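You operate a simulated robot arm through the tools that you are given. There is no shell and no other tool. Be economical: measure what you need, move in short steps, check, and stop when the job is done.

You run a simulated robot arm. Do the job below in one go: nothing can be reset, and whatever is moved stays where it is left.

JOB
Switch the ring off, stir the lentils and serve two dippers of them in the green bowl.
Fine: in that order; stir with the red-handled masher and stand it back; the dipper goes on the saucer; the pot stays on the ring.

It is judged by the outcome, as a careful person would: the job done as asked, and still so three seconds after it is handed in. It fails if anything else is knocked over, pushed out of place, dropped, spilled or broken.

ROBOT AND FRAMES
A 7-joint arm with a two-finger parallel gripper, fixed in place. Base frame: the origin is at the foot of the arm, x ahead of it, y to its left, z up; the work surface is at about z = 800. Lengths are in mm, angles in degrees, forces in N, time in s.
With the tool pointing down near the work surface it reaches from about 240 to 720 mm from the base axis. Its first joint turns from -115.0 to 115.0 degrees. Payload 3.91 kg.
The TCP is the grasp point between the finger pads, 30 mm short of the fingertips. In the tool frame z runs along the fingers and y along their closing line. The gripper opens to 110 mm. The fingers are 20 mm wide and 10 mm thick; the gripper's body (48 by 112 mm) begins 55 mm behind the TCP.
Orientation is that of the tool frame in the base frame, as [roll, pitch, yaw] about the fixed x, y, z axes, in that order (R = Rz(yaw) Ry(pitch) Rx(roll)). With the fingers straight down and closing along the base's y, the tool's x points along the base's -x, its y along +y and its z along -z.

CONTROLS
- The arm moves only by the tool play_rows. Its argument "moves" is one flat list of numbers, 7 for each row, row after row: the turn, a rotation vector about the tool's x, y, z in degrees, then the shift along the tool's x, y, z in mm, then the finger opening in mm, from 0 to 110. In form: [rx, ry, rz, x, y, z, hand, rx, ry, rz, x, y, z, hand, ...]. A call has 1 to 10 rows; each row is the pose to reach, as a shift and turn from the pose commanded when the call began, along the tool's axes at that moment. Each row takes 0.2 s and may step no farther than 50 mm and 8.6 degrees from the row before; otherwise, or with a gripper value out of range, the whole call is refused. Where a pose cannot be reached the arm comes as near as it can. A force on the tool above 40 N (or 10 N above the force at the start of the call, whichever is more), or a blocked arm, ends the call early, and 0.2 s more pass. Each finger travels about 108 mm/s and halts on what it meets, pressing with about 32 N; the grip force reading is that of the motor and also rises with nothing between the fingers. The clock runs only during rows and for 0.2 s after the last one: add rows that repeat a pose to give the fingers time. It gives the time, the measured TCP pose, the force on the tool (base axes), the opening and the grip force at its end, in the units of the frame above (readings bear some noise).
- Cameras (640 x 400 px; columns grow to the right, rows downward): "scene" is fixed at [48.4, 650.3, 1593.5]; the picture's right is [-0.75, -0.67, 0.00], its down [-0.38, 0.42, -0.82] and it looks along [0.55, -0.61, -0.57] (base axes); focal length 314 px, centre (320, 200). "wrist" rides on the gripper at [72, 17, -103] in the tool frame; the picture's right is [-0.23, 0.97, 0.00], its down [-0.76, -0.18, -0.62] and it looks along [-0.61, -0.14, 0.78] (tool axes); focal length 222 px, centre (320, 200). There is no depth. A picture from a camera that has moved, and an enlarged one, comes with that camera's place and axes in the base frame and with its lens.
- get_image(camera): a new picture of that camera. The clock stands still meanwhile.
- lift_body(by): slides the trunk up (or, below 0, down) by that many mm; the arm rides with it, the base frame stays. It gives what a move gives, with no picture.
- enlarge(camera, box): a new picture of the part [left, top, right, bottom] of that camera's present view, enlarged. The clock stands still meanwhile.
- hand_in(): hands the job in; it is judged then, once.

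Work in short steps. Places have to be worked out from the pictures, the camera data and where the tool is seen: move nearer, look again, correct. Check each grasp and each placing, and mend what went wrong. You have 120 turns and 68 pictures in all, those below and enlarged ones among them. Open the gripper and draw the arm clear of the work before you hand the job in, unless the task says otherwise; then end with one line.

The tools are called after "Emit:" as a command line: name --argument value ..., lists and objects as JSON in quotes. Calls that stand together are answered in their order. play_rows: Moves the arm, as the interface text tells. Its arguments: {"type":"object","properties":{"moves":{"type":"array"}},"required":["moves"]} The other tools are called the same way: lift_body (by) slides the trunk up or down; get_image (camera) takes a picture; enlarge (camera, box) takes an enlarged picture of a part of a camera's view; hand_in () hands the job in.

At the start:

```text
time_s: 0.0
ee_pos: [452.6, 126.7, 1241.2]
tool_rot: [180.0, 0.0, -180.0]
contact_force: [0.0, -0.1, 0.2]
width: 110.0
gripper_force: 0.1
trunk travel left (down, up): [-875.0, 115.0]
```

scene: 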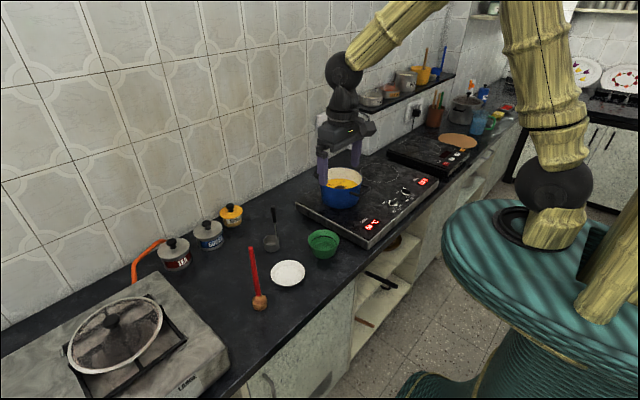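
wrist: 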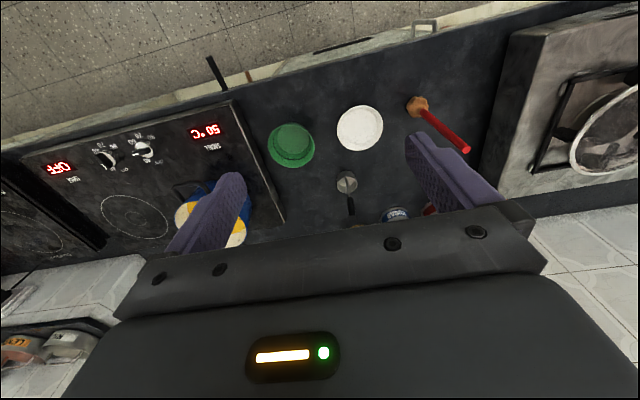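

I start by taking closer looks at the work area to find the objects.

Emit:
enlarge --camera "scene" --box '[220, 160, 380, 320]'

Emit:
enlarge --camera "scene" --box '[290, 140, 450, 250]'

Emit:
enlarge --camera "wrist" --box '[0, 80, 280, 270]'

Emit:
enlarge --camera "wrist" --box '[240, 70, 500, 240]'

```text
2.50 times, centred on (300, 240) of scene
camera zoom: at [48.4, 650.3, 1593.5], right [-0.75, -0.67, 0.0], down [-0.38, 0.42, -0.82], along [0.55, -0.61, -0.57], focal length 786 px, centre (370, 100)
```

zoom: 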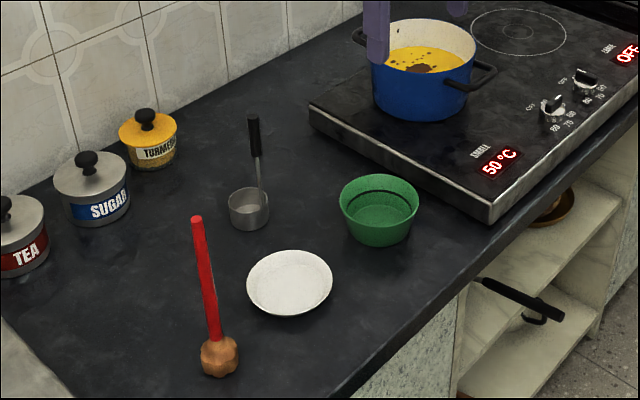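

```text
3.64 times, centred on (370, 195) of scene
camera zoom: at [48.4, 650.3, 1593.5], right [-0.75, -0.67, 0.0], down [-0.38, 0.42, -0.82], along [0.55, -0.61, -0.57], focal length 1143 px, centre (138, 218)
```

zoom: 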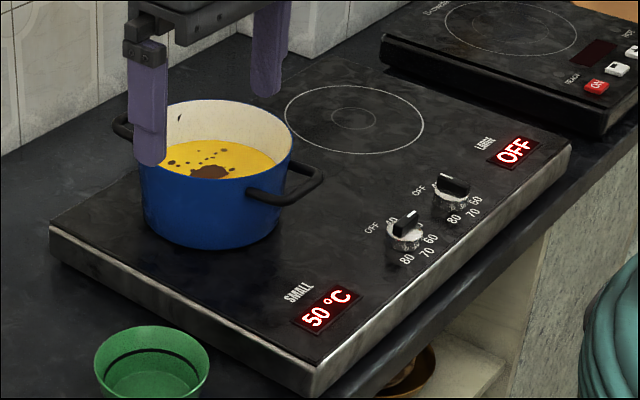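

```text
2.11 times, centred on (140, 175) of wrist
camera zoom: at [381.4, 142.7, 1346.3], right [0.23, 0.97, 0.0], down [0.76, -0.18, 0.62], along [0.61, -0.14, -0.78], focal length 468 px, centre (699, 253)
```

zoom: 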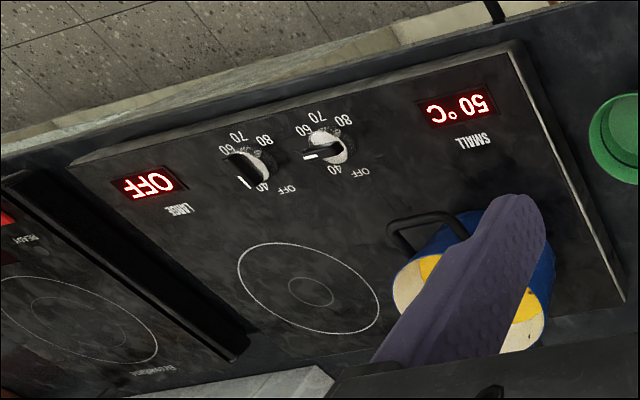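

```text
2.35 times, centred on (370, 155) of wrist
camera zoom: at [381.4, 142.7, 1346.3], right [0.23, 0.97, 0.0], down [0.76, -0.18, 0.62], along [0.61, -0.14, -0.78], focal length 523 px, centre (202, 306)
```

zoom: 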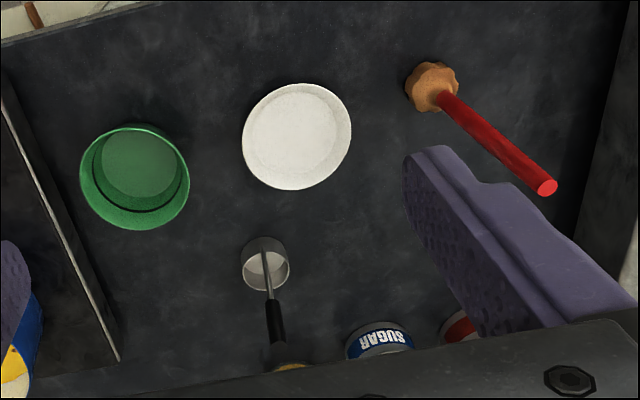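

The masher stands upright near (580, 328) with its top at z≈1035. The saucer is near (605, 193), the bowl near (595, 24), the dipper near (745, 137) and the pot near (720, -225). The small ring is on (50 °C), and its knob is roughly at (525, -335). I move above the knob to look more closely.

Emit:
play_rows --moves '[0, 0, 0, -6, -46, 13, 110, 0, 0, 0, -12, -92, 26, 110, 0, 0, 0, -18, -138, 39, 110, 0, 0, 0, -24, -184, 52, 110, 0, 0, 0, -30, -230, 65, 110, 0, 0, 0, -36, -276, 78, 110, 0, 0, 0, -42, -322, 91, 110, 0, 0, 0, -48, -368, 104, 110, 0, 0, 0, -54, -414, 117, 110, 0, 0, 0, -60, -460, 130, 110]'

Emit:
get_image --camera "wrist"

Emit:
get_image --camera "scene"

```text
time_s: 2.2
ee_pos: [513.7, -338.5, 1113.5]
tool_rot: [179.9, 0.0, 180.0]
contact_force: [0.5, 0.1, -0.4]
width: 110.2
gripper_force: 0.1
trunk travel left (down, up): [-875.0, 115.0]
```

```text
61 pictures are left
camera wrist: at [441.8, -322.6, 1217.5], right [0.23, 0.97, 0.0], down [0.76, -0.18, 0.62], along [0.61, -0.14, -0.78], focal length 222 px, centre (320, 200)
```

wrist: 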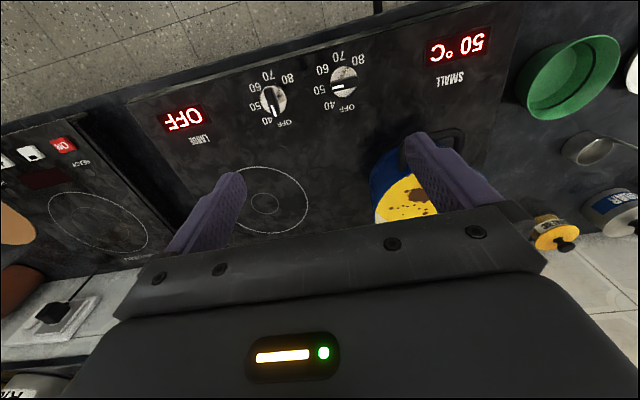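

```text
60 pictures are left
```

scene: 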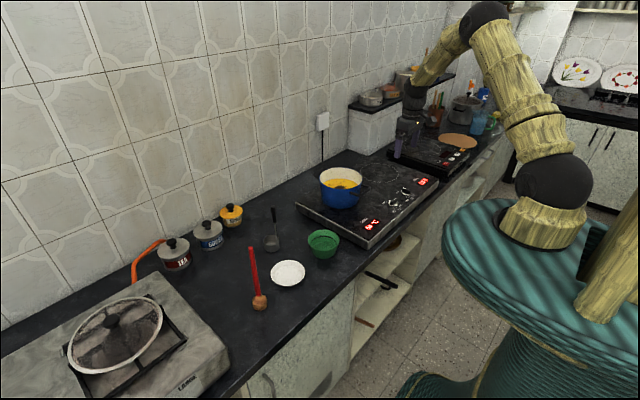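

Triangulating puts the knob top at about (513, -305, 878). I zoom in on its pointer.

Emit:
enlarge --camera "wrist" --box '[240, 40, 400, 140]'

Emit:
enlarge --camera "scene" --box '[290, 140, 450, 250]'

Emit:
enlarge --camera "scene" --box '[370, 170, 440, 214]'

```text
4.00 times, centred on (320, 90) of wrist
camera zoom: at [441.8, -322.6, 1217.5], right [0.23, 0.97, 0.0], down [0.76, -0.18, 0.62], along [0.61, -0.14, -0.78], focal length 888 px, centre (320, 640)
```

zoom: 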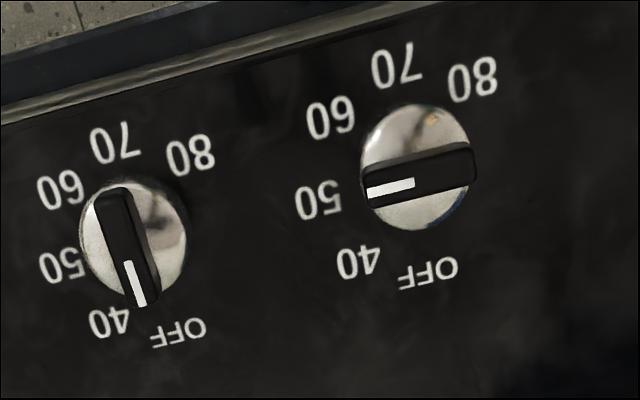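

```text
3.64 times, centred on (370, 195) of scene
camera zoom: at [48.4, 650.3, 1593.5], right [-0.75, -0.67, 0.0], down [-0.38, 0.42, -0.82], along [0.55, -0.61, -0.57], focal length 1143 px, centre (138, 218)
```

zoom: 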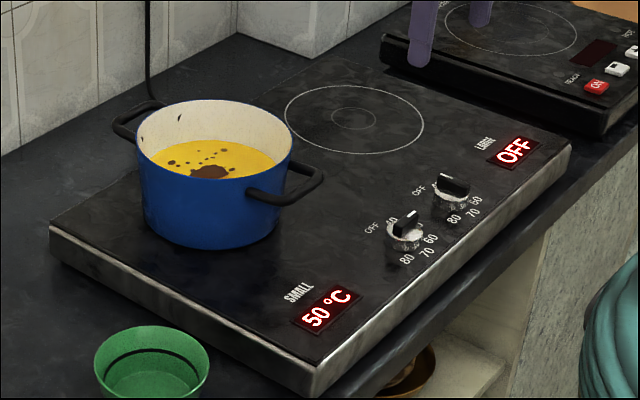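

```text
9.09 times, centred on (405, 192) of scene
camera zoom: at [48.4, 650.3, 1593.5], right [-0.75, -0.67, 0.0], down [-0.38, 0.42, -0.82], along [0.55, -0.61, -0.57], focal length 2856 px, centre (-453, 273)
```

zoom: 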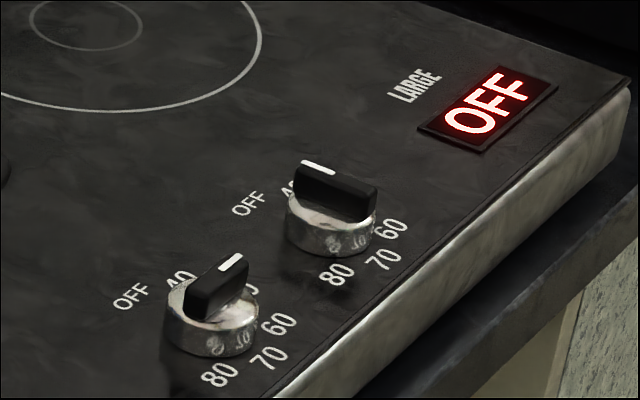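

The small knob's bar lies along y with its pointer toward -y (50). The large knob, which is off, points along +x, so OFF means turning the small one +90° about base z. I turn the tool to yaw 90 so the fingers close along x, and come down over the knob.

Emit:
play_rows --moves '[0, 0, 8.5, 0, 4, 12, 110, 0, 0, 17, 0, 8, 24, 100, 0, 0, 25.5, 0, 12, 36, 90, 0, 0, 34, 0, 16, 48, 80, 0, 0, 42.5, -1, 20, 60, 70, 0, 0, 51, -1, 24, 72, 60, 0, 0, 59.5, -1, 28, 84, 60, 0, 0, 68, -1, 31, 96, 60, 0, 0, 76.5, -1, 33, 108, 60, 0, 0, 85, -1, 35, 120, 60]'

Emit:
play_rows --moves '[0, 0, 5, 0, 0, 0, 60, 0, 0, 5, 0, 0, 0, 60]'

Emit:
get_image --camera "wrist"

Emit:
enlarge --camera "scene" --box '[350, 140, 450, 210]'

```text
time_s: 4.4
ee_pos: [513.7, -297.4, 992.5]
tool_rot: [-180.0, 0.1, 94.8]
contact_force: [-0.1, -0.2, -0.2]
width: 59.8
gripper_force: 0.1
trunk travel left (down, up): [-875.0, 115.0]
```

```text
time_s: 5.0
ee_pos: [513.5, -298.5, 992.0]
tool_rot: [-179.9, -0.1, 89.9]
contact_force: [-0.9, 0.2, 0.1]
width: 60.0
gripper_force: 0.0
trunk travel left (down, up): [-875.0, 115.0]
```

```text
56 pictures are left
camera wrist: at [531.2, -226.7, 1096.3], right [0.97, -0.23, 0.0], down [-0.18, -0.76, 0.62], along [-0.14, -0.61, -0.78], focal length 222 px, centre (320, 200)
```

wrist: 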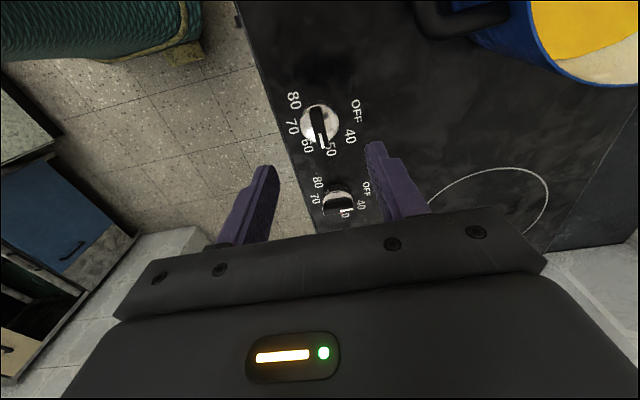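

```text
5.71 times, centred on (400, 175) of scene
camera zoom: at [48.4, 650.3, 1593.5], right [-0.75, -0.67, 0.0], down [-0.38, 0.42, -0.82], along [0.55, -0.61, -0.57], focal length 1796 px, centre (-137, 343)
```

zoom: 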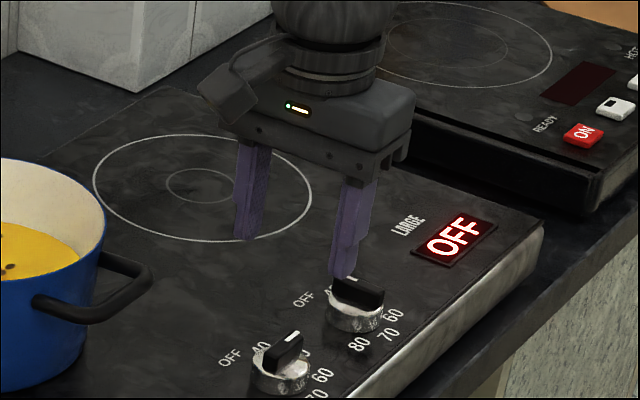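

The knob is confirmed near (515, -302). I go down to tips ≈ 907 and check the alignment.

Emit:
play_rows --moves '[0, 0, 0, 2, 1, 20, 50, 0, 0, 0, 3, 1, 40, 40, 0, 0, 0, 3, 1, 55, 36, 0, 0, 0, 3, 1, 55, 36]'

Emit:
enlarge --camera "wrist" --box '[240, 60, 400, 220]'

Emit:
enlarge --camera "scene" --box '[350, 140, 450, 210]'

```text
time_s: 6.0
ee_pos: [515.0, -294.5, 936.1]
tool_rot: [-180.0, -0.1, 90.0]
contact_force: [1.0, -0.3, -0.6]
width: 36.0
gripper_force: 0.0
trunk travel left (down, up): [-875.0, 115.0]
```

```text
2.50 times, centred on (320, 140) of wrist
camera zoom: at [531.7, -222.5, 1041.0], right [0.97, -0.23, 0.0], down [-0.18, -0.76, 0.62], along [-0.14, -0.61, -0.78], focal length 555 px, centre (320, 350)
```

zoom: 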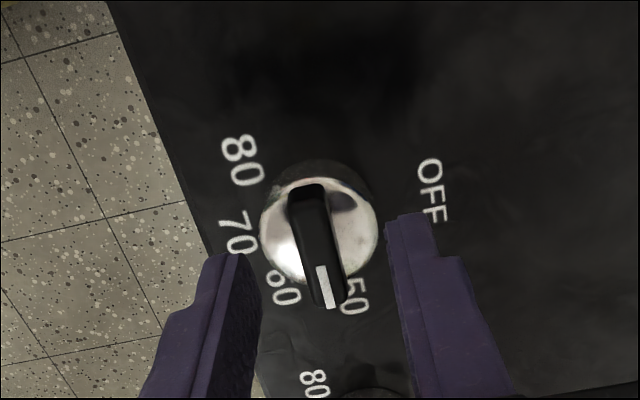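

```text
5.71 times, centred on (400, 175) of scene
camera zoom: at [48.4, 650.3, 1593.5], right [-0.75, -0.67, 0.0], down [-0.38, 0.42, -0.82], along [0.55, -0.61, -0.57], focal length 1796 px, centre (-137, 343)
```

zoom: 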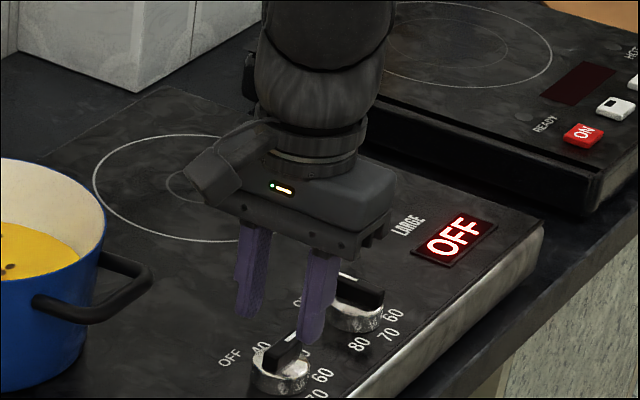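

The fingers are aligned in x but about 11 mm off in y. I correct that and descend to just above the bar.

Emit:
play_rows --moves '[0, 0, 0, -11, -2, 0, 36, 0, 0, 0, -11, -2, 15, 36, 0, 0, 0, -11, -2, 22, 36]'

Emit:
enlarge --camera "wrist" --box '[240, 60, 400, 220]'

Emit:
enlarge --camera "scene" --box '[370, 160, 430, 210]'

```text
time_s: 6.8
ee_pos: [513.4, -307.7, 915.7]
tool_rot: [179.9, 0.2, 89.9]
contact_force: [-0.4, -0.2, -0.3]
width: 36.2
gripper_force: 0.2
trunk travel left (down, up): [-875.0, 115.0]
```

```text
2.50 times, centred on (320, 140) of wrist
camera zoom: at [530.3, -235.8, 1019.0], right [0.97, -0.23, 0.0], down [-0.18, -0.76, 0.62], along [-0.14, -0.61, -0.78], focal length 555 px, centre (320, 350)
```

zoom: 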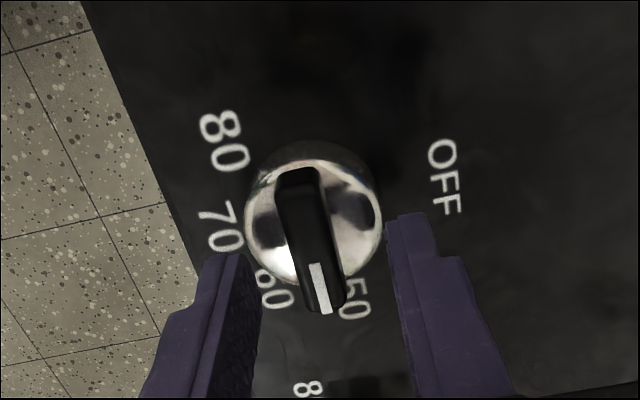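

```text
8.00 times, centred on (400, 185) of scene
camera zoom: at [48.4, 650.3, 1593.5], right [-0.75, -0.67, 0.0], down [-0.38, 0.42, -0.82], along [0.55, -0.61, -0.57], focal length 2514 px, centre (-320, 320)
```

zoom: 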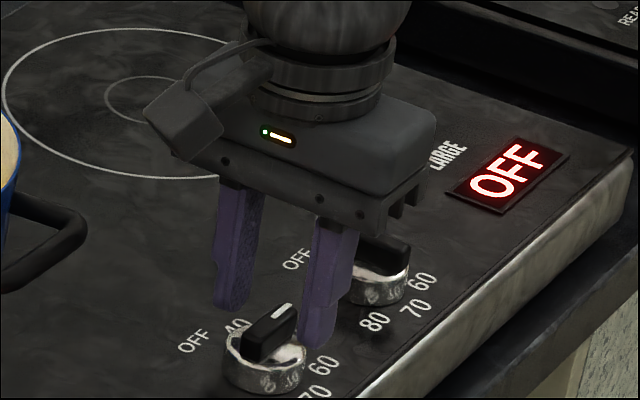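

The tool is centred on the knob within about 1 mm. I lower the tips around the bar.

Emit:
play_rows --moves '[0, 0, 0, 0, -1, 4, 32, 0, 0, 0, 0, -1, 8, 28, 0, 0, 0, 0, -1, 12, 28, 0, 0, 0, 0, -1, 15, 28, 0, 0, 0, 0, -1, 18, 28]'

Emit:
enlarge --camera "scene" --box '[370, 160, 430, 210]'

```text
time_s: 7.9
ee_pos: [513.3, -305.8, 906.0]
tool_rot: [179.6, 0.3, 90.0]
contact_force: [-6.3, 6.7, 23.2]
width: 31.7
gripper_force: 3.3
trunk travel left (down, up): [-875.0, 115.0]
stopped in row 5: the force on the tool passed its limit (the readings are from after the stop); the commanded pose is now the measured one
```

```text
8.00 times, centred on (400, 185) of scene
camera zoom: at [48.4, 650.3, 1593.5], right [-0.75, -0.67, 0.0], down [-0.38, 0.42, -0.82], along [0.55, -0.61, -0.57], focal length 2514 px, centre (-320, 320)
```

zoom: 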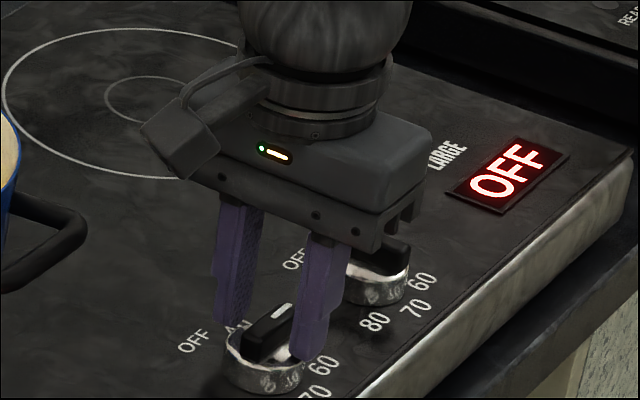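

The tips touched the disk at about z 876, so they straddle the bar. I back up 3 mm and close on the bar.

Emit:
play_rows --moves '[0, 0, 0, 0, 0, -3, 30, 0, 0, 0, 0, 0, -3, 15, 0, 0, 0, 0, 0, -3, 4, 0, 0, 0, 0, 0, -3, 4]'

Emit:
enlarge --camera "wrist" --box '[240, 60, 400, 220]'

```text
time_s: 8.9
ee_pos: [510.5, -307.9, 906.8]
tool_rot: [179.9, 0.2, 90.1]
contact_force: [-14.6, -0.8, 1.4]
width: 12.0
gripper_force: 44.7
trunk travel left (down, up): [-875.0, 115.0]
```

```text
2.50 times, centred on (320, 140) of wrist
camera zoom: at [528.6, -237.0, 1010.2], right [0.97, -0.23, 0.01], down [-0.18, -0.76, 0.63], along [-0.14, -0.61, -0.78], focal length 555 px, centre (320, 350)
```

zoom: 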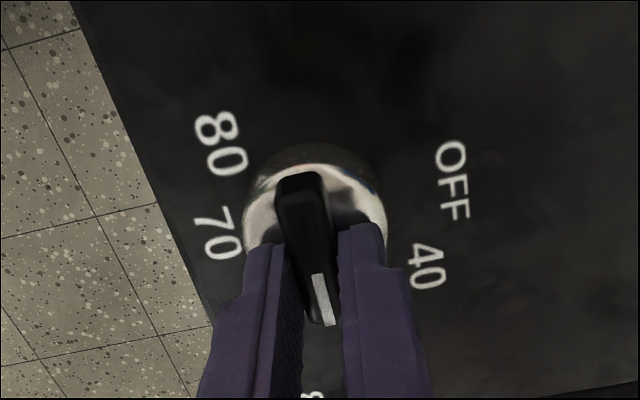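

I have the bar (width 12). I ease the side force by moving 3 mm in -x and turn +90° about base z, which is -90 about tool z.

Emit:
play_rows --moves '[0, 0, 0, 0, -3, 0, 4, 0, 0, -8, 0, -3, 0, 4, 0, 0, -16, 0, -3, 0, 4, 0, 0, -24, 0, -3, 0, 4, 0, 0, -32, 0, -3, 0, 4, 0, 0, -40, 0, -3, 0, 4, 0, 0, -48, 0, -3, 0, 4]'

Emit:
enlarge --camera "scene" --box '[360, 150, 440, 230]'

```text
time_s: 10.5
ee_pos: [515.7, -306.5, 906.8]
tool_rot: [179.9, 0.6, 138.2]
contact_force: [20.2, 2.7, 5.4]
width: 11.8
gripper_force: 44.8
trunk travel left (down, up): [-875.0, 115.0]
```

```text
5.00 times, centred on (400, 190) of scene
camera zoom: at [48.4, 650.3, 1593.5], right [-0.75, -0.67, 0.0], down [-0.38, 0.42, -0.82], along [0.55, -0.61, -0.57], focal length 1571 px, centre (-80, 250)
```

zoom: 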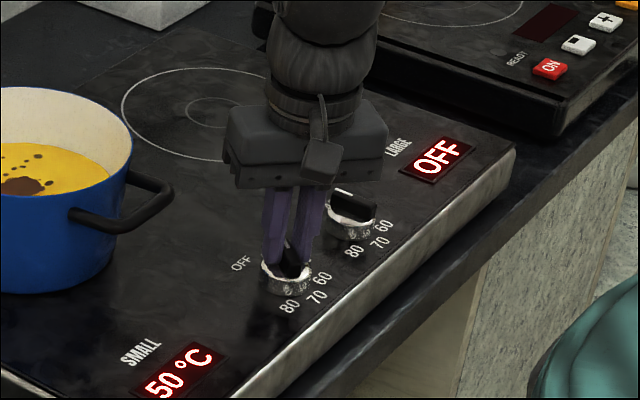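

The knob turns with the tool (now 138°). I relieve the x force by 4 mm and keep turning.

Emit:
play_rows --moves '[0, 0, -4, -3, 2.7, 0, 4, 0, 0, -12, -3, 2.7, 0, 4, 0, 0, -20, -3, 2.7, 0, 4, 0, 0, -28, -3, 2.7, 0, 4, 0, 0, -36, -3, 2.7, 0, 4, 0, 0, -42, -3, 2.7, 0, 4, 0, 0, -42, -3, 2.7, 0, 4]'

Emit:
enlarge --camera "scene" --box '[360, 150, 440, 230]'

Emit:
enlarge --camera "wrist" --box '[240, 60, 400, 220]'

```text
time_s: 12.1
ee_pos: [517.1, -302.9, 906.2]
tool_rot: [-180.0, 0.3, -179.8]
contact_force: [17.9, 22.3, 9.4]
width: 11.7
gripper_force: 44.8
trunk travel left (down, up): [-875.0, 115.0]
```

```text
5.00 times, centred on (400, 190) of scene
camera zoom: at [48.4, 650.3, 1593.5], right [-0.75, -0.67, 0.0], down [-0.38, 0.42, -0.82], along [0.55, -0.61, -0.57], focal length 1571 px, centre (-80, 250)
```

zoom: 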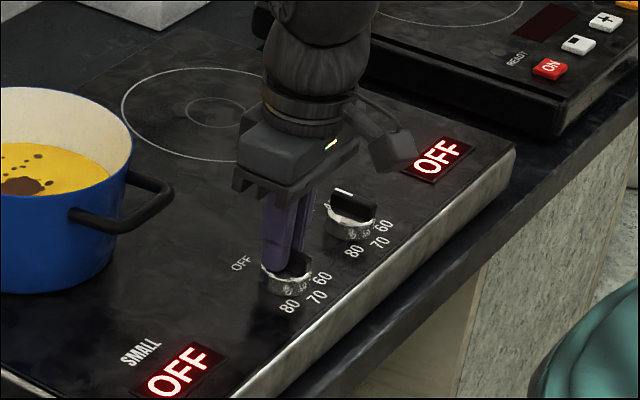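

```text
2.50 times, centred on (320, 140) of wrist
camera zoom: at [444.4, -287.5, 1009.9], right [0.22, 0.97, 0.0], down [0.76, -0.17, 0.63], along [0.61, -0.14, -0.78], focal length 555 px, centre (320, 350)
```

zoom: 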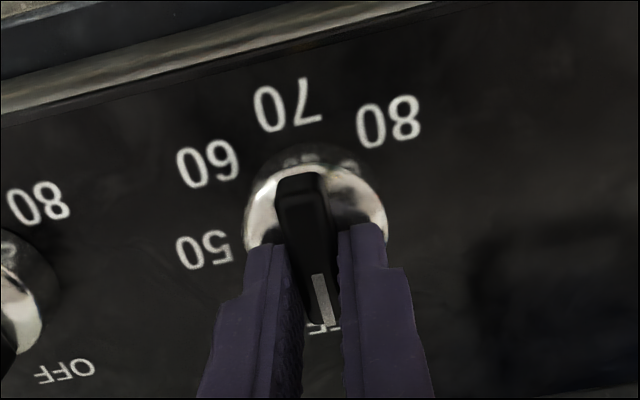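

The display reads OFF. I open gently with a small shift to relieve the force, then rise straight up.

Emit:
play_rows --moves '[0, 0, 0, -2, 3, 0, 8, 0, 0, 0, -2, 4, 0, 24, 0, 0, 0, -2, 4, 0, 34, 0, 0, 0, -2, 4, -30, 34, 0, 0, 0, -2, 4, -70, 34, 0, 0, 0, -2, 4, -115, 50, 0, 0, 0, -2, 4, -160, 50, 0, 0, 0, -2, 4, -205, 50, 0, 0, 0, -2, 4, -250, 50, 0, 0, 0, -2, 4, -290, 50]'

Emit:
get_image --camera "wrist"

Emit:
enlarge --camera "scene" --box '[290, 140, 450, 240]'

```text
time_s: 14.3
ee_pos: [516.6, -303.8, 1196.2]
tool_rot: [-179.7, 0.3, -180.0]
contact_force: [-1.5, -1.1, -0.3]
width: 50.2
gripper_force: 0.2
trunk travel left (down, up): [-875.0, 115.0]
```

```text
45 pictures are left
camera wrist: at [444.4, -288.3, 1299.7], right [0.23, 0.97, 0.0], down [0.76, -0.17, 0.63], along [0.61, -0.15, -0.78], focal length 222 px, centre (320, 200)
```

wrist: 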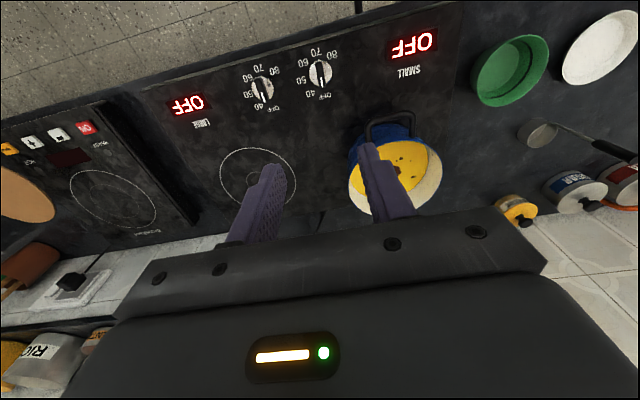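

```text
4.00 times, centred on (370, 190) of scene
camera zoom: at [48.4, 650.3, 1593.5], right [-0.75, -0.67, 0.0], down [-0.38, 0.42, -0.82], along [0.55, -0.61, -0.57], focal length 1257 px, centre (120, 240)
```

zoom: 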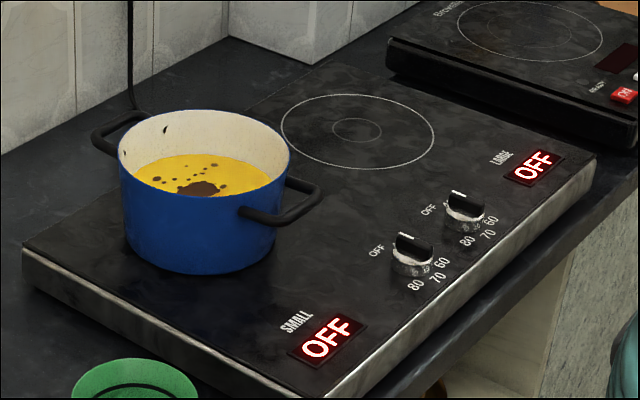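

Both rings read OFF. The pot rim centre is about (702, -205, 947) with a radius of about 85. I fly to a point above the masher.

Emit:
play_rows --moves '[0, 0, 0, -3, 49, 0, 60, 0, 0, 0, -7, 98, 0, 60, 0, 0, 0, -10, 147, 0, 60, 0, 0, 0, -14, 196, 0, 60, 0, 0, 0, -17, 245, 0, 60, 0, 0, 0, -21, 294, 0, 60, 0, 0, 0, -24, 343, 0, 60, 0, 0, 0, -28, 392, 0, 60, 0, 0, 0, -31, 441, 0, 60, 0, 0, 0, -35, 490, 0, 60]'

Emit:
play_rows --moves '[0, 0, 0, -10, 48, 0, 60, 0, 0, 0, -20, 96, 0, 60, 0, 0, 0, -28, 142, 20, 60, 0, 0, 0, -28, 142, 50, 60, 0, 0, 0, -28, 142, 75, 60]'

Emit:
get_image --camera "wrist"

Emit:
enlarge --camera "scene" --box '[180, 140, 340, 320]'

```text
time_s: 16.5
ee_pos: [550.3, 189.1, 1194.4]
tool_rot: [-179.7, 0.3, 179.9]
contact_force: [-0.8, -0.1, -0.1]
width: 59.9
gripper_force: 0.1
trunk travel left (down, up): [-875.0, 115.0]
```

```text
refused: row 3 steps farther than a row can; nothing moved
```

```text
43 pictures are left
camera wrist: at [478.3, 205.2, 1297.8], right [0.23, 0.97, 0.0], down [0.76, -0.18, 0.63], along [0.61, -0.15, -0.78], focal length 222 px, centre (320, 200)
```

wrist: 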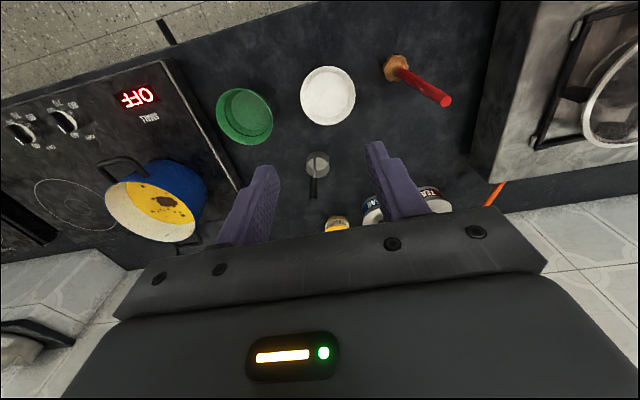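

```text
2.22 times, centred on (260, 230) of scene
camera zoom: at [48.4, 650.3, 1593.5], right [-0.75, -0.67, 0.0], down [-0.38, 0.42, -0.82], along [0.55, -0.61, -0.57], focal length 698 px, centre (453, 133)
```

zoom: 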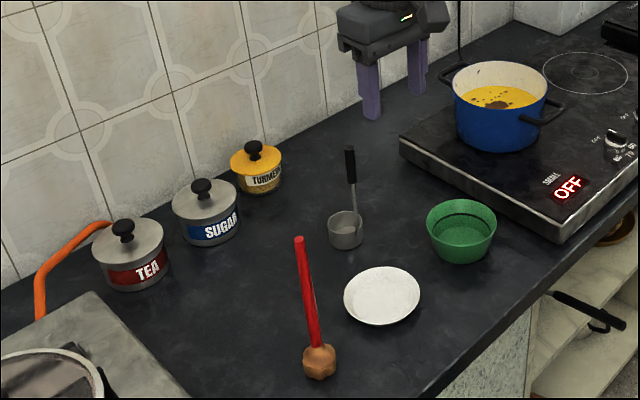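

The masher top is confirmed near (578, 325). I move above it with smaller steps.

Emit:
play_rows --moves '[0, 0, 0, -10, 46, 0, 60, 0, 0, 0, -20, 92, 0, 60, 0, 0, 0, -28, 136, 10, 60, 0, 0, 0, -28, 136, 50, 60, 0, 0, 0, -28, 136, 85, 60, 0, 0, 0, -28, 136, 100, 60]'

Emit:
get_image --camera "wrist"

Emit:
enlarge --camera "scene" --box '[180, 160, 340, 320]'

```text
time_s: 17.9
ee_pos: [578.8, 324.1, 1091.5]
tool_rot: [-179.7, 0.5, -180.0]
contact_force: [-0.4, 0.5, -0.9]
width: 60.0
gripper_force: 0.1
trunk travel left (down, up): [-875.0, 115.0]
```

```text
41 pictures are left
camera wrist: at [505.8, 339.1, 1195.8], right [0.23, 0.97, 0.0], down [0.76, -0.18, 0.63], along [0.61, -0.14, -0.78], focal length 222 px, centre (320, 200)
```

wrist: 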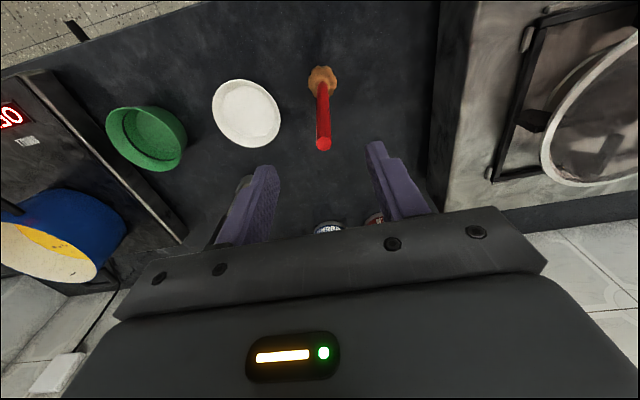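

```text
2.50 times, centred on (260, 240) of scene
camera zoom: at [48.4, 650.3, 1593.5], right [-0.75, -0.67, 0.0], down [-0.38, 0.42, -0.82], along [0.55, -0.61, -0.57], focal length 786 px, centre (470, 100)
```

zoom: 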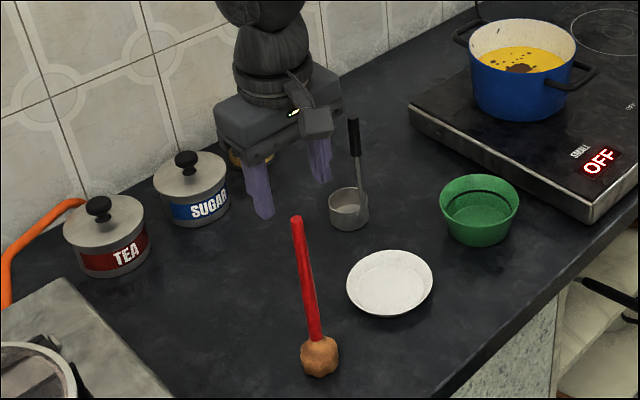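

The tool is centred over the handle. I descend 98 mm and close.

Emit:
play_rows --moves '[0, 0, 0, 2, 1, 35, 60, 0, 0, 0, 2, 1, 70, 60, 0, 0, 0, 2, 1, 98, 60, 0, 0, 0, 2, 1, 98, 40, 0, 0, 0, 2, 1, 98, 20, 0, 0, 0, 2, 1, 98, 4, 0, 0, 0, 2, 1, 98, 4]'

Emit:
enlarge --camera "scene" --box '[180, 160, 340, 320]'

```text
time_s: 19.5
ee_pos: [579.5, 322.8, 994.6]
tool_rot: [-179.8, 0.3, -180.0]
contact_force: [-0.1, -0.8, 0.7]
width: 15.2
gripper_force: 32.6
trunk travel left (down, up): [-875.0, 115.0]
```

```text
2.50 times, centred on (260, 240) of scene
camera zoom: at [48.4, 650.3, 1593.5], right [-0.75, -0.67, 0.0], down [-0.38, 0.42, -0.82], along [0.55, -0.61, -0.57], focal length 786 px, centre (470, 100)
```

zoom: 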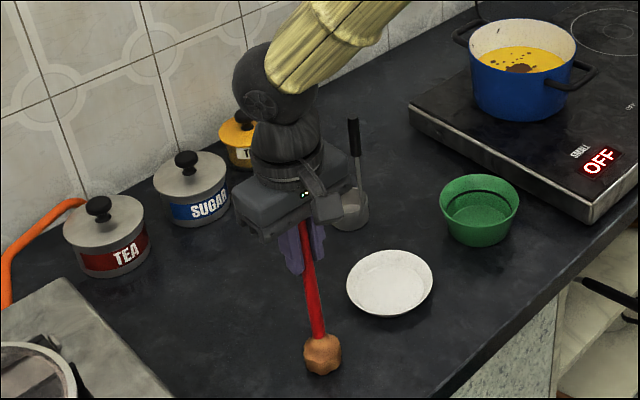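

The masher is gripped with TCP z 994.6, so the head bottom is 195 mm below. I lift it 210 mm.

Emit:
play_rows --moves '[0, 0, 0, 0, 0, -20, 4, 0, 0, 0, 0, 0, -50, 4, 0, 0, 0, 0, 0, -90, 4, 0, 0, 0, 0, 0, -130, 4, 0, 0, 0, 0, 0, -170, 4, 0, 0, 0, 0, 0, -210, 4, 0, 0, 0, 0, 0, -210, 4]'

Emit:
get_image --camera "scene"

```text
time_s: 21.1
ee_pos: [576.7, 324.8, 1205.1]
tool_rot: [-179.7, 0.3, -180.0]
contact_force: [0.0, 0.4, -1.2]
width: 15.4
gripper_force: 32.2
trunk travel left (down, up): [-875.0, 115.0]
```

```text
38 pictures are left
```

scene: 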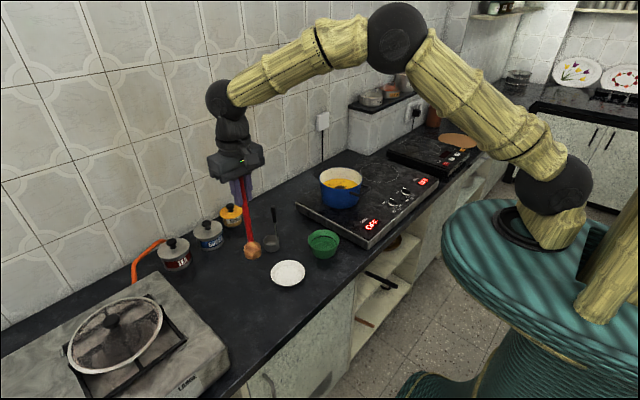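

The lift was clean. I carry the masher toward the pot at this height.

Emit:
play_rows --moves '[0, 0, 0, -8, -44, 0, 4, 0, 0, 0, -16, -88, 0, 4, 0, 0, 0, -24, -132, 0, 4, 0, 0, 0, -32, -176, 0, 4, 0, 0, 0, -40, -220, 0, 4, 0, 0, 0, -48, -264, 0, 4, 0, 0, 0, -56, -308, 0, 4, 0, 0, 0, -64, -352, 0, 4, 0, 0, 0, -72, -396, 0, 4, 0, 0, 0, -80, -440, 0, 4]'

Emit:
play_rows --moves '[0, 0, 0, -15, -30, 0, 4, 0, 0, 0, -30, -60, 0, 4, 0, 0, 0, -42, -88, 0, 4, 0, 0, 0, -42, -88, 0, 4]'

Emit:
get_image --camera "wrist"

Emit:
enlarge --camera "scene" --box '[260, 80, 420, 240]'

```text
time_s: 23.3
ee_pos: [657.2, -115.7, 1206.4]
tool_rot: [-179.7, 0.3, 180.0]
contact_force: [-0.3, -0.9, -1.1]
width: 15.4
gripper_force: 31.4
trunk travel left (down, up): [-875.0, 115.0]
```

```text
time_s: 24.3
ee_pos: [696.7, -201.6, 1206.0]
tool_rot: [-179.7, 0.4, -180.0]
contact_force: [0.7, 0.7, -1.4]
width: 15.3
gripper_force: 32.0
trunk travel left (down, up): [-875.0, 115.0]
```

```text
37 pictures are left
camera wrist: at [624.2, -184.8, 1310.2], right [0.23, 0.97, 0.0], down [0.76, -0.17, 0.63], along [0.61, -0.15, -0.78], focal length 222 px, centre (320, 200)
```

wrist: 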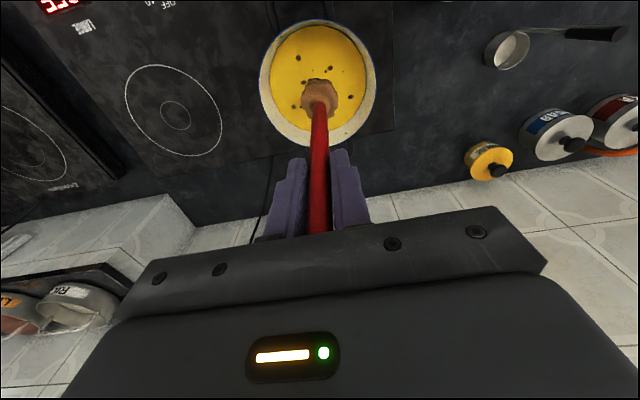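

```text
2.50 times, centred on (340, 160) of scene
camera zoom: at [48.4, 650.3, 1593.5], right [-0.75, -0.67, 0.0], down [-0.38, 0.42, -0.82], along [0.55, -0.61, -0.57], focal length 786 px, centre (270, 300)
```

zoom: 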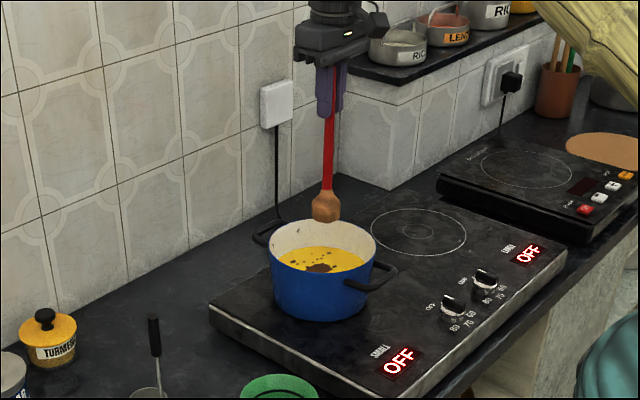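

The pot centre works out at (705, -206), rim 947, R≈85. I centre the masher and lower the head slowly into the lentils.

Emit:
play_rows --moves '[0, 0, 0, -8, -4, 20, 4, 0, 0, 0, -8, -4, 45, 4, 0, 0, 0, -8, -4, 70, 4, 0, 0, 0, -8, -4, 85, 4, 0, 0, 0, -8, -4, 100, 4, 0, 0, 0, -8, -4, 110, 4, 0, 0, 0, -8, -4, 118, 4, 0, 0, 0, -8, -4, 118, 4]'

Emit:
get_image --camera "wrist"

Emit:
enlarge --camera "scene" --box '[290, 120, 390, 220]'

```text
time_s: 26.1
ee_pos: [708.1, -208.4, 1089.8]
tool_rot: [-179.8, 0.2, 180.0]
contact_force: [0.5, 0.7, -0.3]
width: 15.1
gripper_force: 32.2
trunk travel left (down, up): [-875.0, 115.0]
```

```text
35 pictures are left
camera wrist: at [635.4, -192.9, 1194.6], right [0.23, 0.97, 0.0], down [0.76, -0.18, 0.63], along [0.61, -0.14, -0.78], focal length 222 px, centre (320, 200)
```

wrist: 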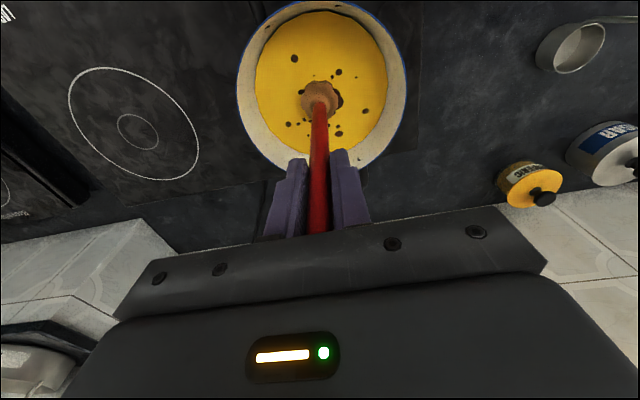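

```text
4.00 times, centred on (340, 170) of scene
camera zoom: at [48.4, 650.3, 1593.5], right [-0.75, -0.67, 0.0], down [-0.38, 0.42, -0.82], along [0.55, -0.61, -0.57], focal length 1257 px, centre (240, 320)
```

zoom: 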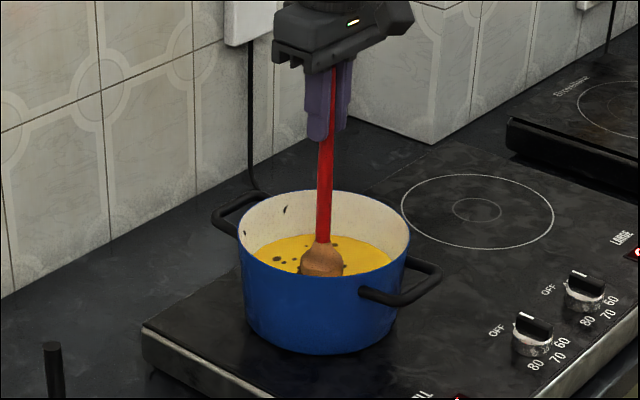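

The head has entered the lentils at the centre. I lower it 14 mm more and stir in a circle of 28 mm radius.

Emit:
play_rows --moves '[0, 0, 0, 0, 0, 7, 4, 0, 0, 0, 0, 0, 14, 4, 0, 0, 0, 14, 0, 14, 4, 0, 0, 0, 28, 0, 14, 4, 0, 0, 0, 24, 14, 14, 4, 0, 0, 0, 14, 24, 14, 4, 0, 0, 0, 0, 28, 14, 4, 0, 0, 0, -14, 24, 14, 4, 0, 0, 0, -24, 14, 14, 4, 0, 0, 0, -28, 0, 14, 4]'

```text
time_s: 28.3
ee_pos: [734.6, -204.4, 1078.5]
tool_rot: [-179.9, 0.2, 179.9]
contact_force: [-0.6, -0.3, -1.4]
width: 15.4
gripper_force: 32.2
out of reach, approached as far as the arm can: row 10
trunk travel left (down, up): [-875.0, 115.0]
```

The stir runs with almost no force, and only the far edge is at the reach limit. I continue with a slightly smaller circle on that side.

Emit:
play_rows --moves '[0, 0, 0, 6, -14, 0, 4, 0, 0, 0, 14, -24, 0, 4, 0, 0, 0, 28, -28, 0, 4, 0, 0, 0, 42, -24, 0, 4, 0, 0, 0, 52, -14, 0, 4, 0, 0, 0, 56, 0, 0, 4, 0, 0, 0, 52, 14, 0, 4, 0, 0, 0, 42, 24, 0, 4, 0, 0, 0, 28, 28, 0, 4, 0, 0, 0, 15, 24, 0, 4]'

Emit:
play_rows --moves '[0, 0, 0, -6, -10, 0, 4, 0, 0, 0, -8, -24, 0, 4, 0, 0, 0, -6, -38, 0, 4, 0, 0, 0, 2, -48, 0, 4, 0, 0, 0, 14, -52, 0, 4, 0, 0, 0, 28, -48, 0, 4, 0, 0, 0, 38, -38, 0, 4, 0, 0, 0, 42, -24, 0, 4, 0, 0, 0, 30, -24, 0, 4, 0, 0, 0, 15, -24, 0, 4]'

Emit:
enlarge --camera "scene" --box '[290, 120, 390, 220]'

```text
time_s: 30.5
ee_pos: [719.5, -182.9, 1077.3]
tool_rot: [-179.8, 0.3, 179.9]
contact_force: [-0.5, 0.3, -1.1]
width: 15.4
gripper_force: 32.2
trunk travel left (down, up): [-875.0, 115.0]
```

```text
time_s: 32.7
ee_pos: [701.8, -208.6, 1075.4]
tool_rot: [-179.8, 0.3, -179.9]
contact_force: [0.4, -0.1, -0.3]
width: 15.3
gripper_force: 31.6
trunk travel left (down, up): [-875.0, 115.0]
```

```text
4.00 times, centred on (340, 170) of scene
camera zoom: at [48.4, 650.3, 1593.5], right [-0.75, -0.67, 0.0], down [-0.38, 0.42, -0.82], along [0.55, -0.61, -0.57], focal length 1257 px, centre (240, 320)
```

zoom: 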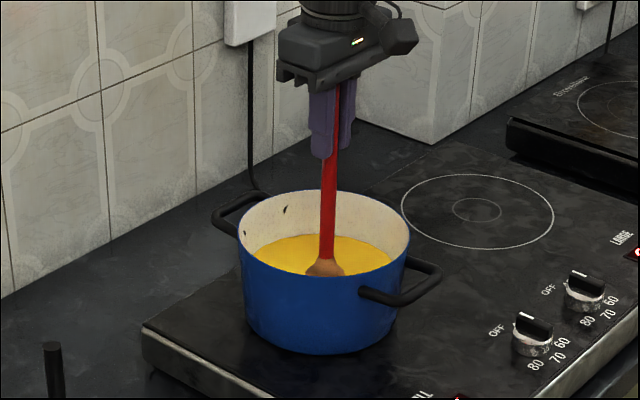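

The lentils are uniformly mixed and the pot has not moved. I lift the masher straight out and pause over the pot.

Emit:
play_rows --moves '[0, 0, 0, 0, 0, -15, 4, 0, 0, 0, 0, 0, -35, 4, 0, 0, 0, 0, 0, -60, 4, 0, 0, 0, 0, 0, -90, 4, 0, 0, 0, 0, 0, -130, 4, 0, 0, 0, 0, 0, -130, 4, 0, 0, 0, 0, 0, -130, 4]'

Emit:
play_rows --moves '[0, 0, 0, 10, 44, 0, 4, 0, 0, 0, 20, 88, 0, 4, 0, 0, 0, 30, 132, 0, 4, 0, 0, 0, 40, 176, 0, 4, 0, 0, 0, 50, 220, 0, 4, 0, 0, 0, 60, 264, 0, 4, 0, 0, 0, 70, 308, 0, 4, 0, 0, 0, 80, 352, 0, 4, 0, 0, 0, 90, 396, 0, 4, 0, 0, 0, 100, 440, 0, 4]'

```text
time_s: 34.3
ee_pos: [699.8, -208.3, 1209.9]
tool_rot: [-179.8, 0.2, 180.0]
contact_force: [0.0, 0.9, -0.5]
width: 15.3
gripper_force: 31.1
trunk travel left (down, up): [-875.0, 115.0]
```

```text
time_s: 36.5
ee_pos: [603.2, 233.6, 1203.2]
tool_rot: [-179.7, 0.3, -180.0]
contact_force: [-0.2, 0.9, -0.2]
width: 15.4
gripper_force: 31.9
trunk travel left (down, up): [-875.0, 115.0]
```

I move over the masher's original spot and lower most of the way.

Emit:
play_rows --moves '[0, 0, 0, 12, 45, 0, 4, 0, 0, 0, 24, 91, 0, 4, 0, 0, 0, 24, 91, 40, 4, 0, 0, 0, 24, 91, 80, 4, 0, 0, 0, 24, 91, 120, 4, 0, 0, 0, 24, 91, 160, 4, 0, 0, 0, 24, 91, 190, 4, 0, 0, 0, 24, 91, 198, 4, 0, 0, 0, 24, 91, 198, 4]'

Emit:
enlarge --camera "scene" --box '[180, 160, 340, 320]'

```text
time_s: 38.5
ee_pos: [577.3, 325.2, 1005.5]
tool_rot: [-179.8, 0.3, -180.0]
contact_force: [0.3, -1.2, -0.8]
width: 15.4
gripper_force: 31.7
trunk travel left (down, up): [-875.0, 115.0]
```

```text
2.50 times, centred on (260, 240) of scene
camera zoom: at [48.4, 650.3, 1593.5], right [-0.75, -0.67, 0.0], down [-0.38, 0.42, -0.82], along [0.55, -0.61, -0.57], focal length 786 px, centre (470, 100)
```

zoom: 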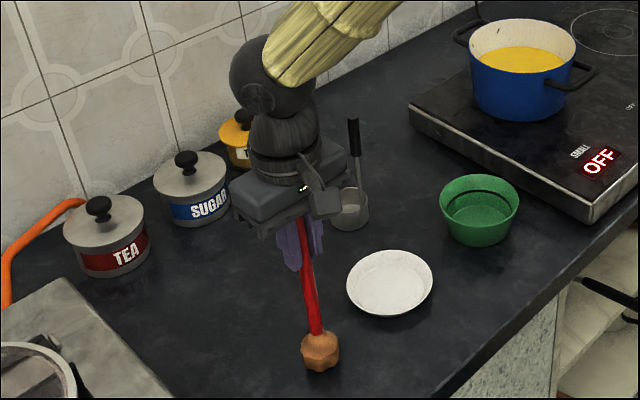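

About 10 mm remain, so I lower in fine steps until it touches.

Emit:
play_rows --moves '[0, 0, 0, 0, 0, 4, 4, 0, 0, 0, 0, 0, 7, 4, 0, 0, 0, 0, 0, 9, 4, 0, 0, 0, 0, 0, 10, 4, 0, 0, 0, 0, 0, 11, 4, 0, 0, 0, 0, 0, 11, 4]'

```text
time_s: 39.9
ee_pos: [578.4, 323.4, 996.0]
tool_rot: [-179.8, 0.3, 179.9]
contact_force: [0.6, -0.8, -1.9]
width: 15.3
gripper_force: 31.7
trunk travel left (down, up): [-875.0, 115.0]
```

Emit:
play_rows --moves '[0, 0, 0, 0, 0, 1, 4, 0, 0, 0, 0, 0, 2, 4, 0, 0, 0, 0, 0, 3, 4, 0, 0, 0, 0, 0, 3, 4]'

```text
time_s: 40.9
ee_pos: [577.5, 323.7, 995.3]
tool_rot: [-180.0, 0.7, 180.0]
contact_force: [-4.2, -1.2, 23.2]
width: 15.1
gripper_force: 31.8
trunk travel left (down, up): [-875.0, 115.0]
```

The masher has touched down (23 N). I ease up 2 mm and open the fingers slowly.

Emit:
play_rows --moves '[0, 0, 0, 0, 0, -2, 4, 0, 0, 0, 0, 0, -2, 16, 0, 0, 0, 0, 0, -2, 22, 0, 0, 0, 0, 0, -2, 40, 0, 0, 0, 0, 0, -2, 60, 0, 0, 0, 0, 0, -2, 60]'

Emit:
enlarge --camera "scene" --box '[180, 160, 340, 320]'

```text
time_s: 42.3
ee_pos: [580.4, 324.7, 994.1]
tool_rot: [-179.8, 0.3, 180.0]
contact_force: [0.7, 0.6, 0.7]
width: 60.1
gripper_force: 0.0
trunk travel left (down, up): [-875.0, 115.0]
```

```text
2.50 times, centred on (260, 240) of scene
camera zoom: at [48.4, 650.3, 1593.5], right [-0.75, -0.67, 0.0], down [-0.38, 0.42, -0.82], along [0.55, -0.61, -0.57], focal length 786 px, centre (470, 100)
```

zoom: 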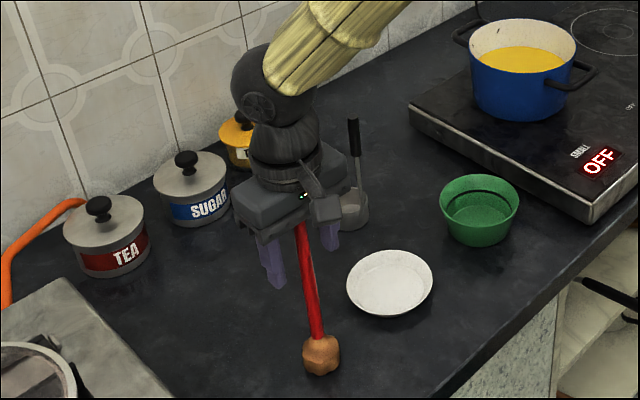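

The masher stands on its own. I rise straight up, then move to look at the dipper.

Emit:
play_rows --moves '[0, 0, 0, 0, 0, -30, 60, 0, 0, 0, 0, 0, -70, 60, 0, 0, 0, 0, 0, -110, 60, 0, 0, 0, 0, 0, -150, 60, 0, 0, 0, 0, -40, -170, 60, 0, 0, 0, 0, -85, -170, 60, 0, 0, 0, 0, -130, -170, 60, 0, 0, 0, 0, -175, -170, 60, 0, 0, 0, 0, -190, -150, 60]'

Emit:
get_image --camera "wrist"

Emit:
enlarge --camera "scene" --box '[220, 180, 360, 320]'

```text
time_s: 44.3
ee_pos: [575.3, 135.7, 1148.6]
tool_rot: [-179.9, 0.2, 179.9]
contact_force: [-0.8, -0.6, -0.5]
width: 60.1
gripper_force: 0.0
trunk travel left (down, up): [-875.0, 115.0]
```

```text
30 pictures are left
camera wrist: at [502.3, 151.3, 1252.0], right [0.23, 0.97, 0.0], down [0.76, -0.17, 0.63], along [0.61, -0.14, -0.78], focal length 222 px, centre (320, 200)
```

wrist: 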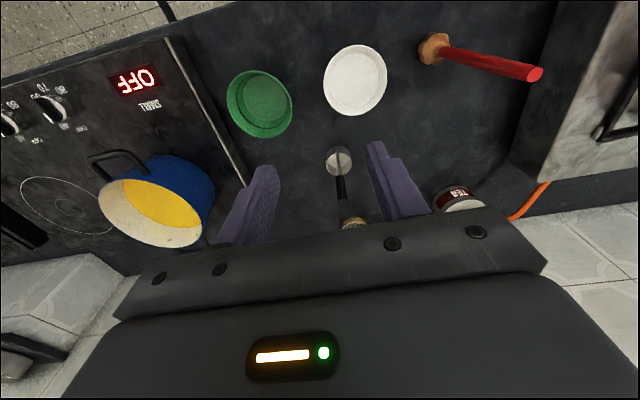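

```text
2.86 times, centred on (290, 250) of scene
camera zoom: at [48.4, 650.3, 1593.5], right [-0.75, -0.67, 0.0], down [-0.38, 0.42, -0.82], along [0.55, -0.61, -0.57], focal length 898 px, centre (406, 57)
```

zoom: 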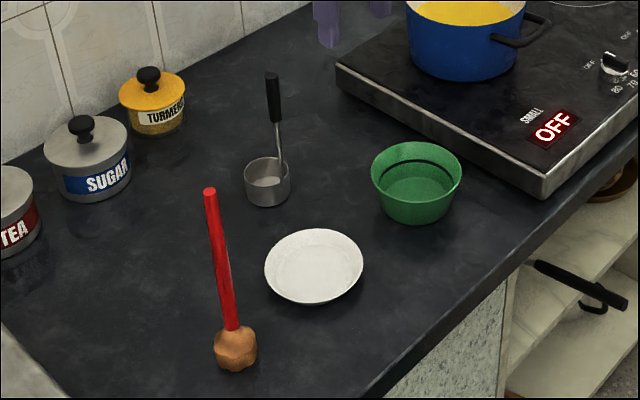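

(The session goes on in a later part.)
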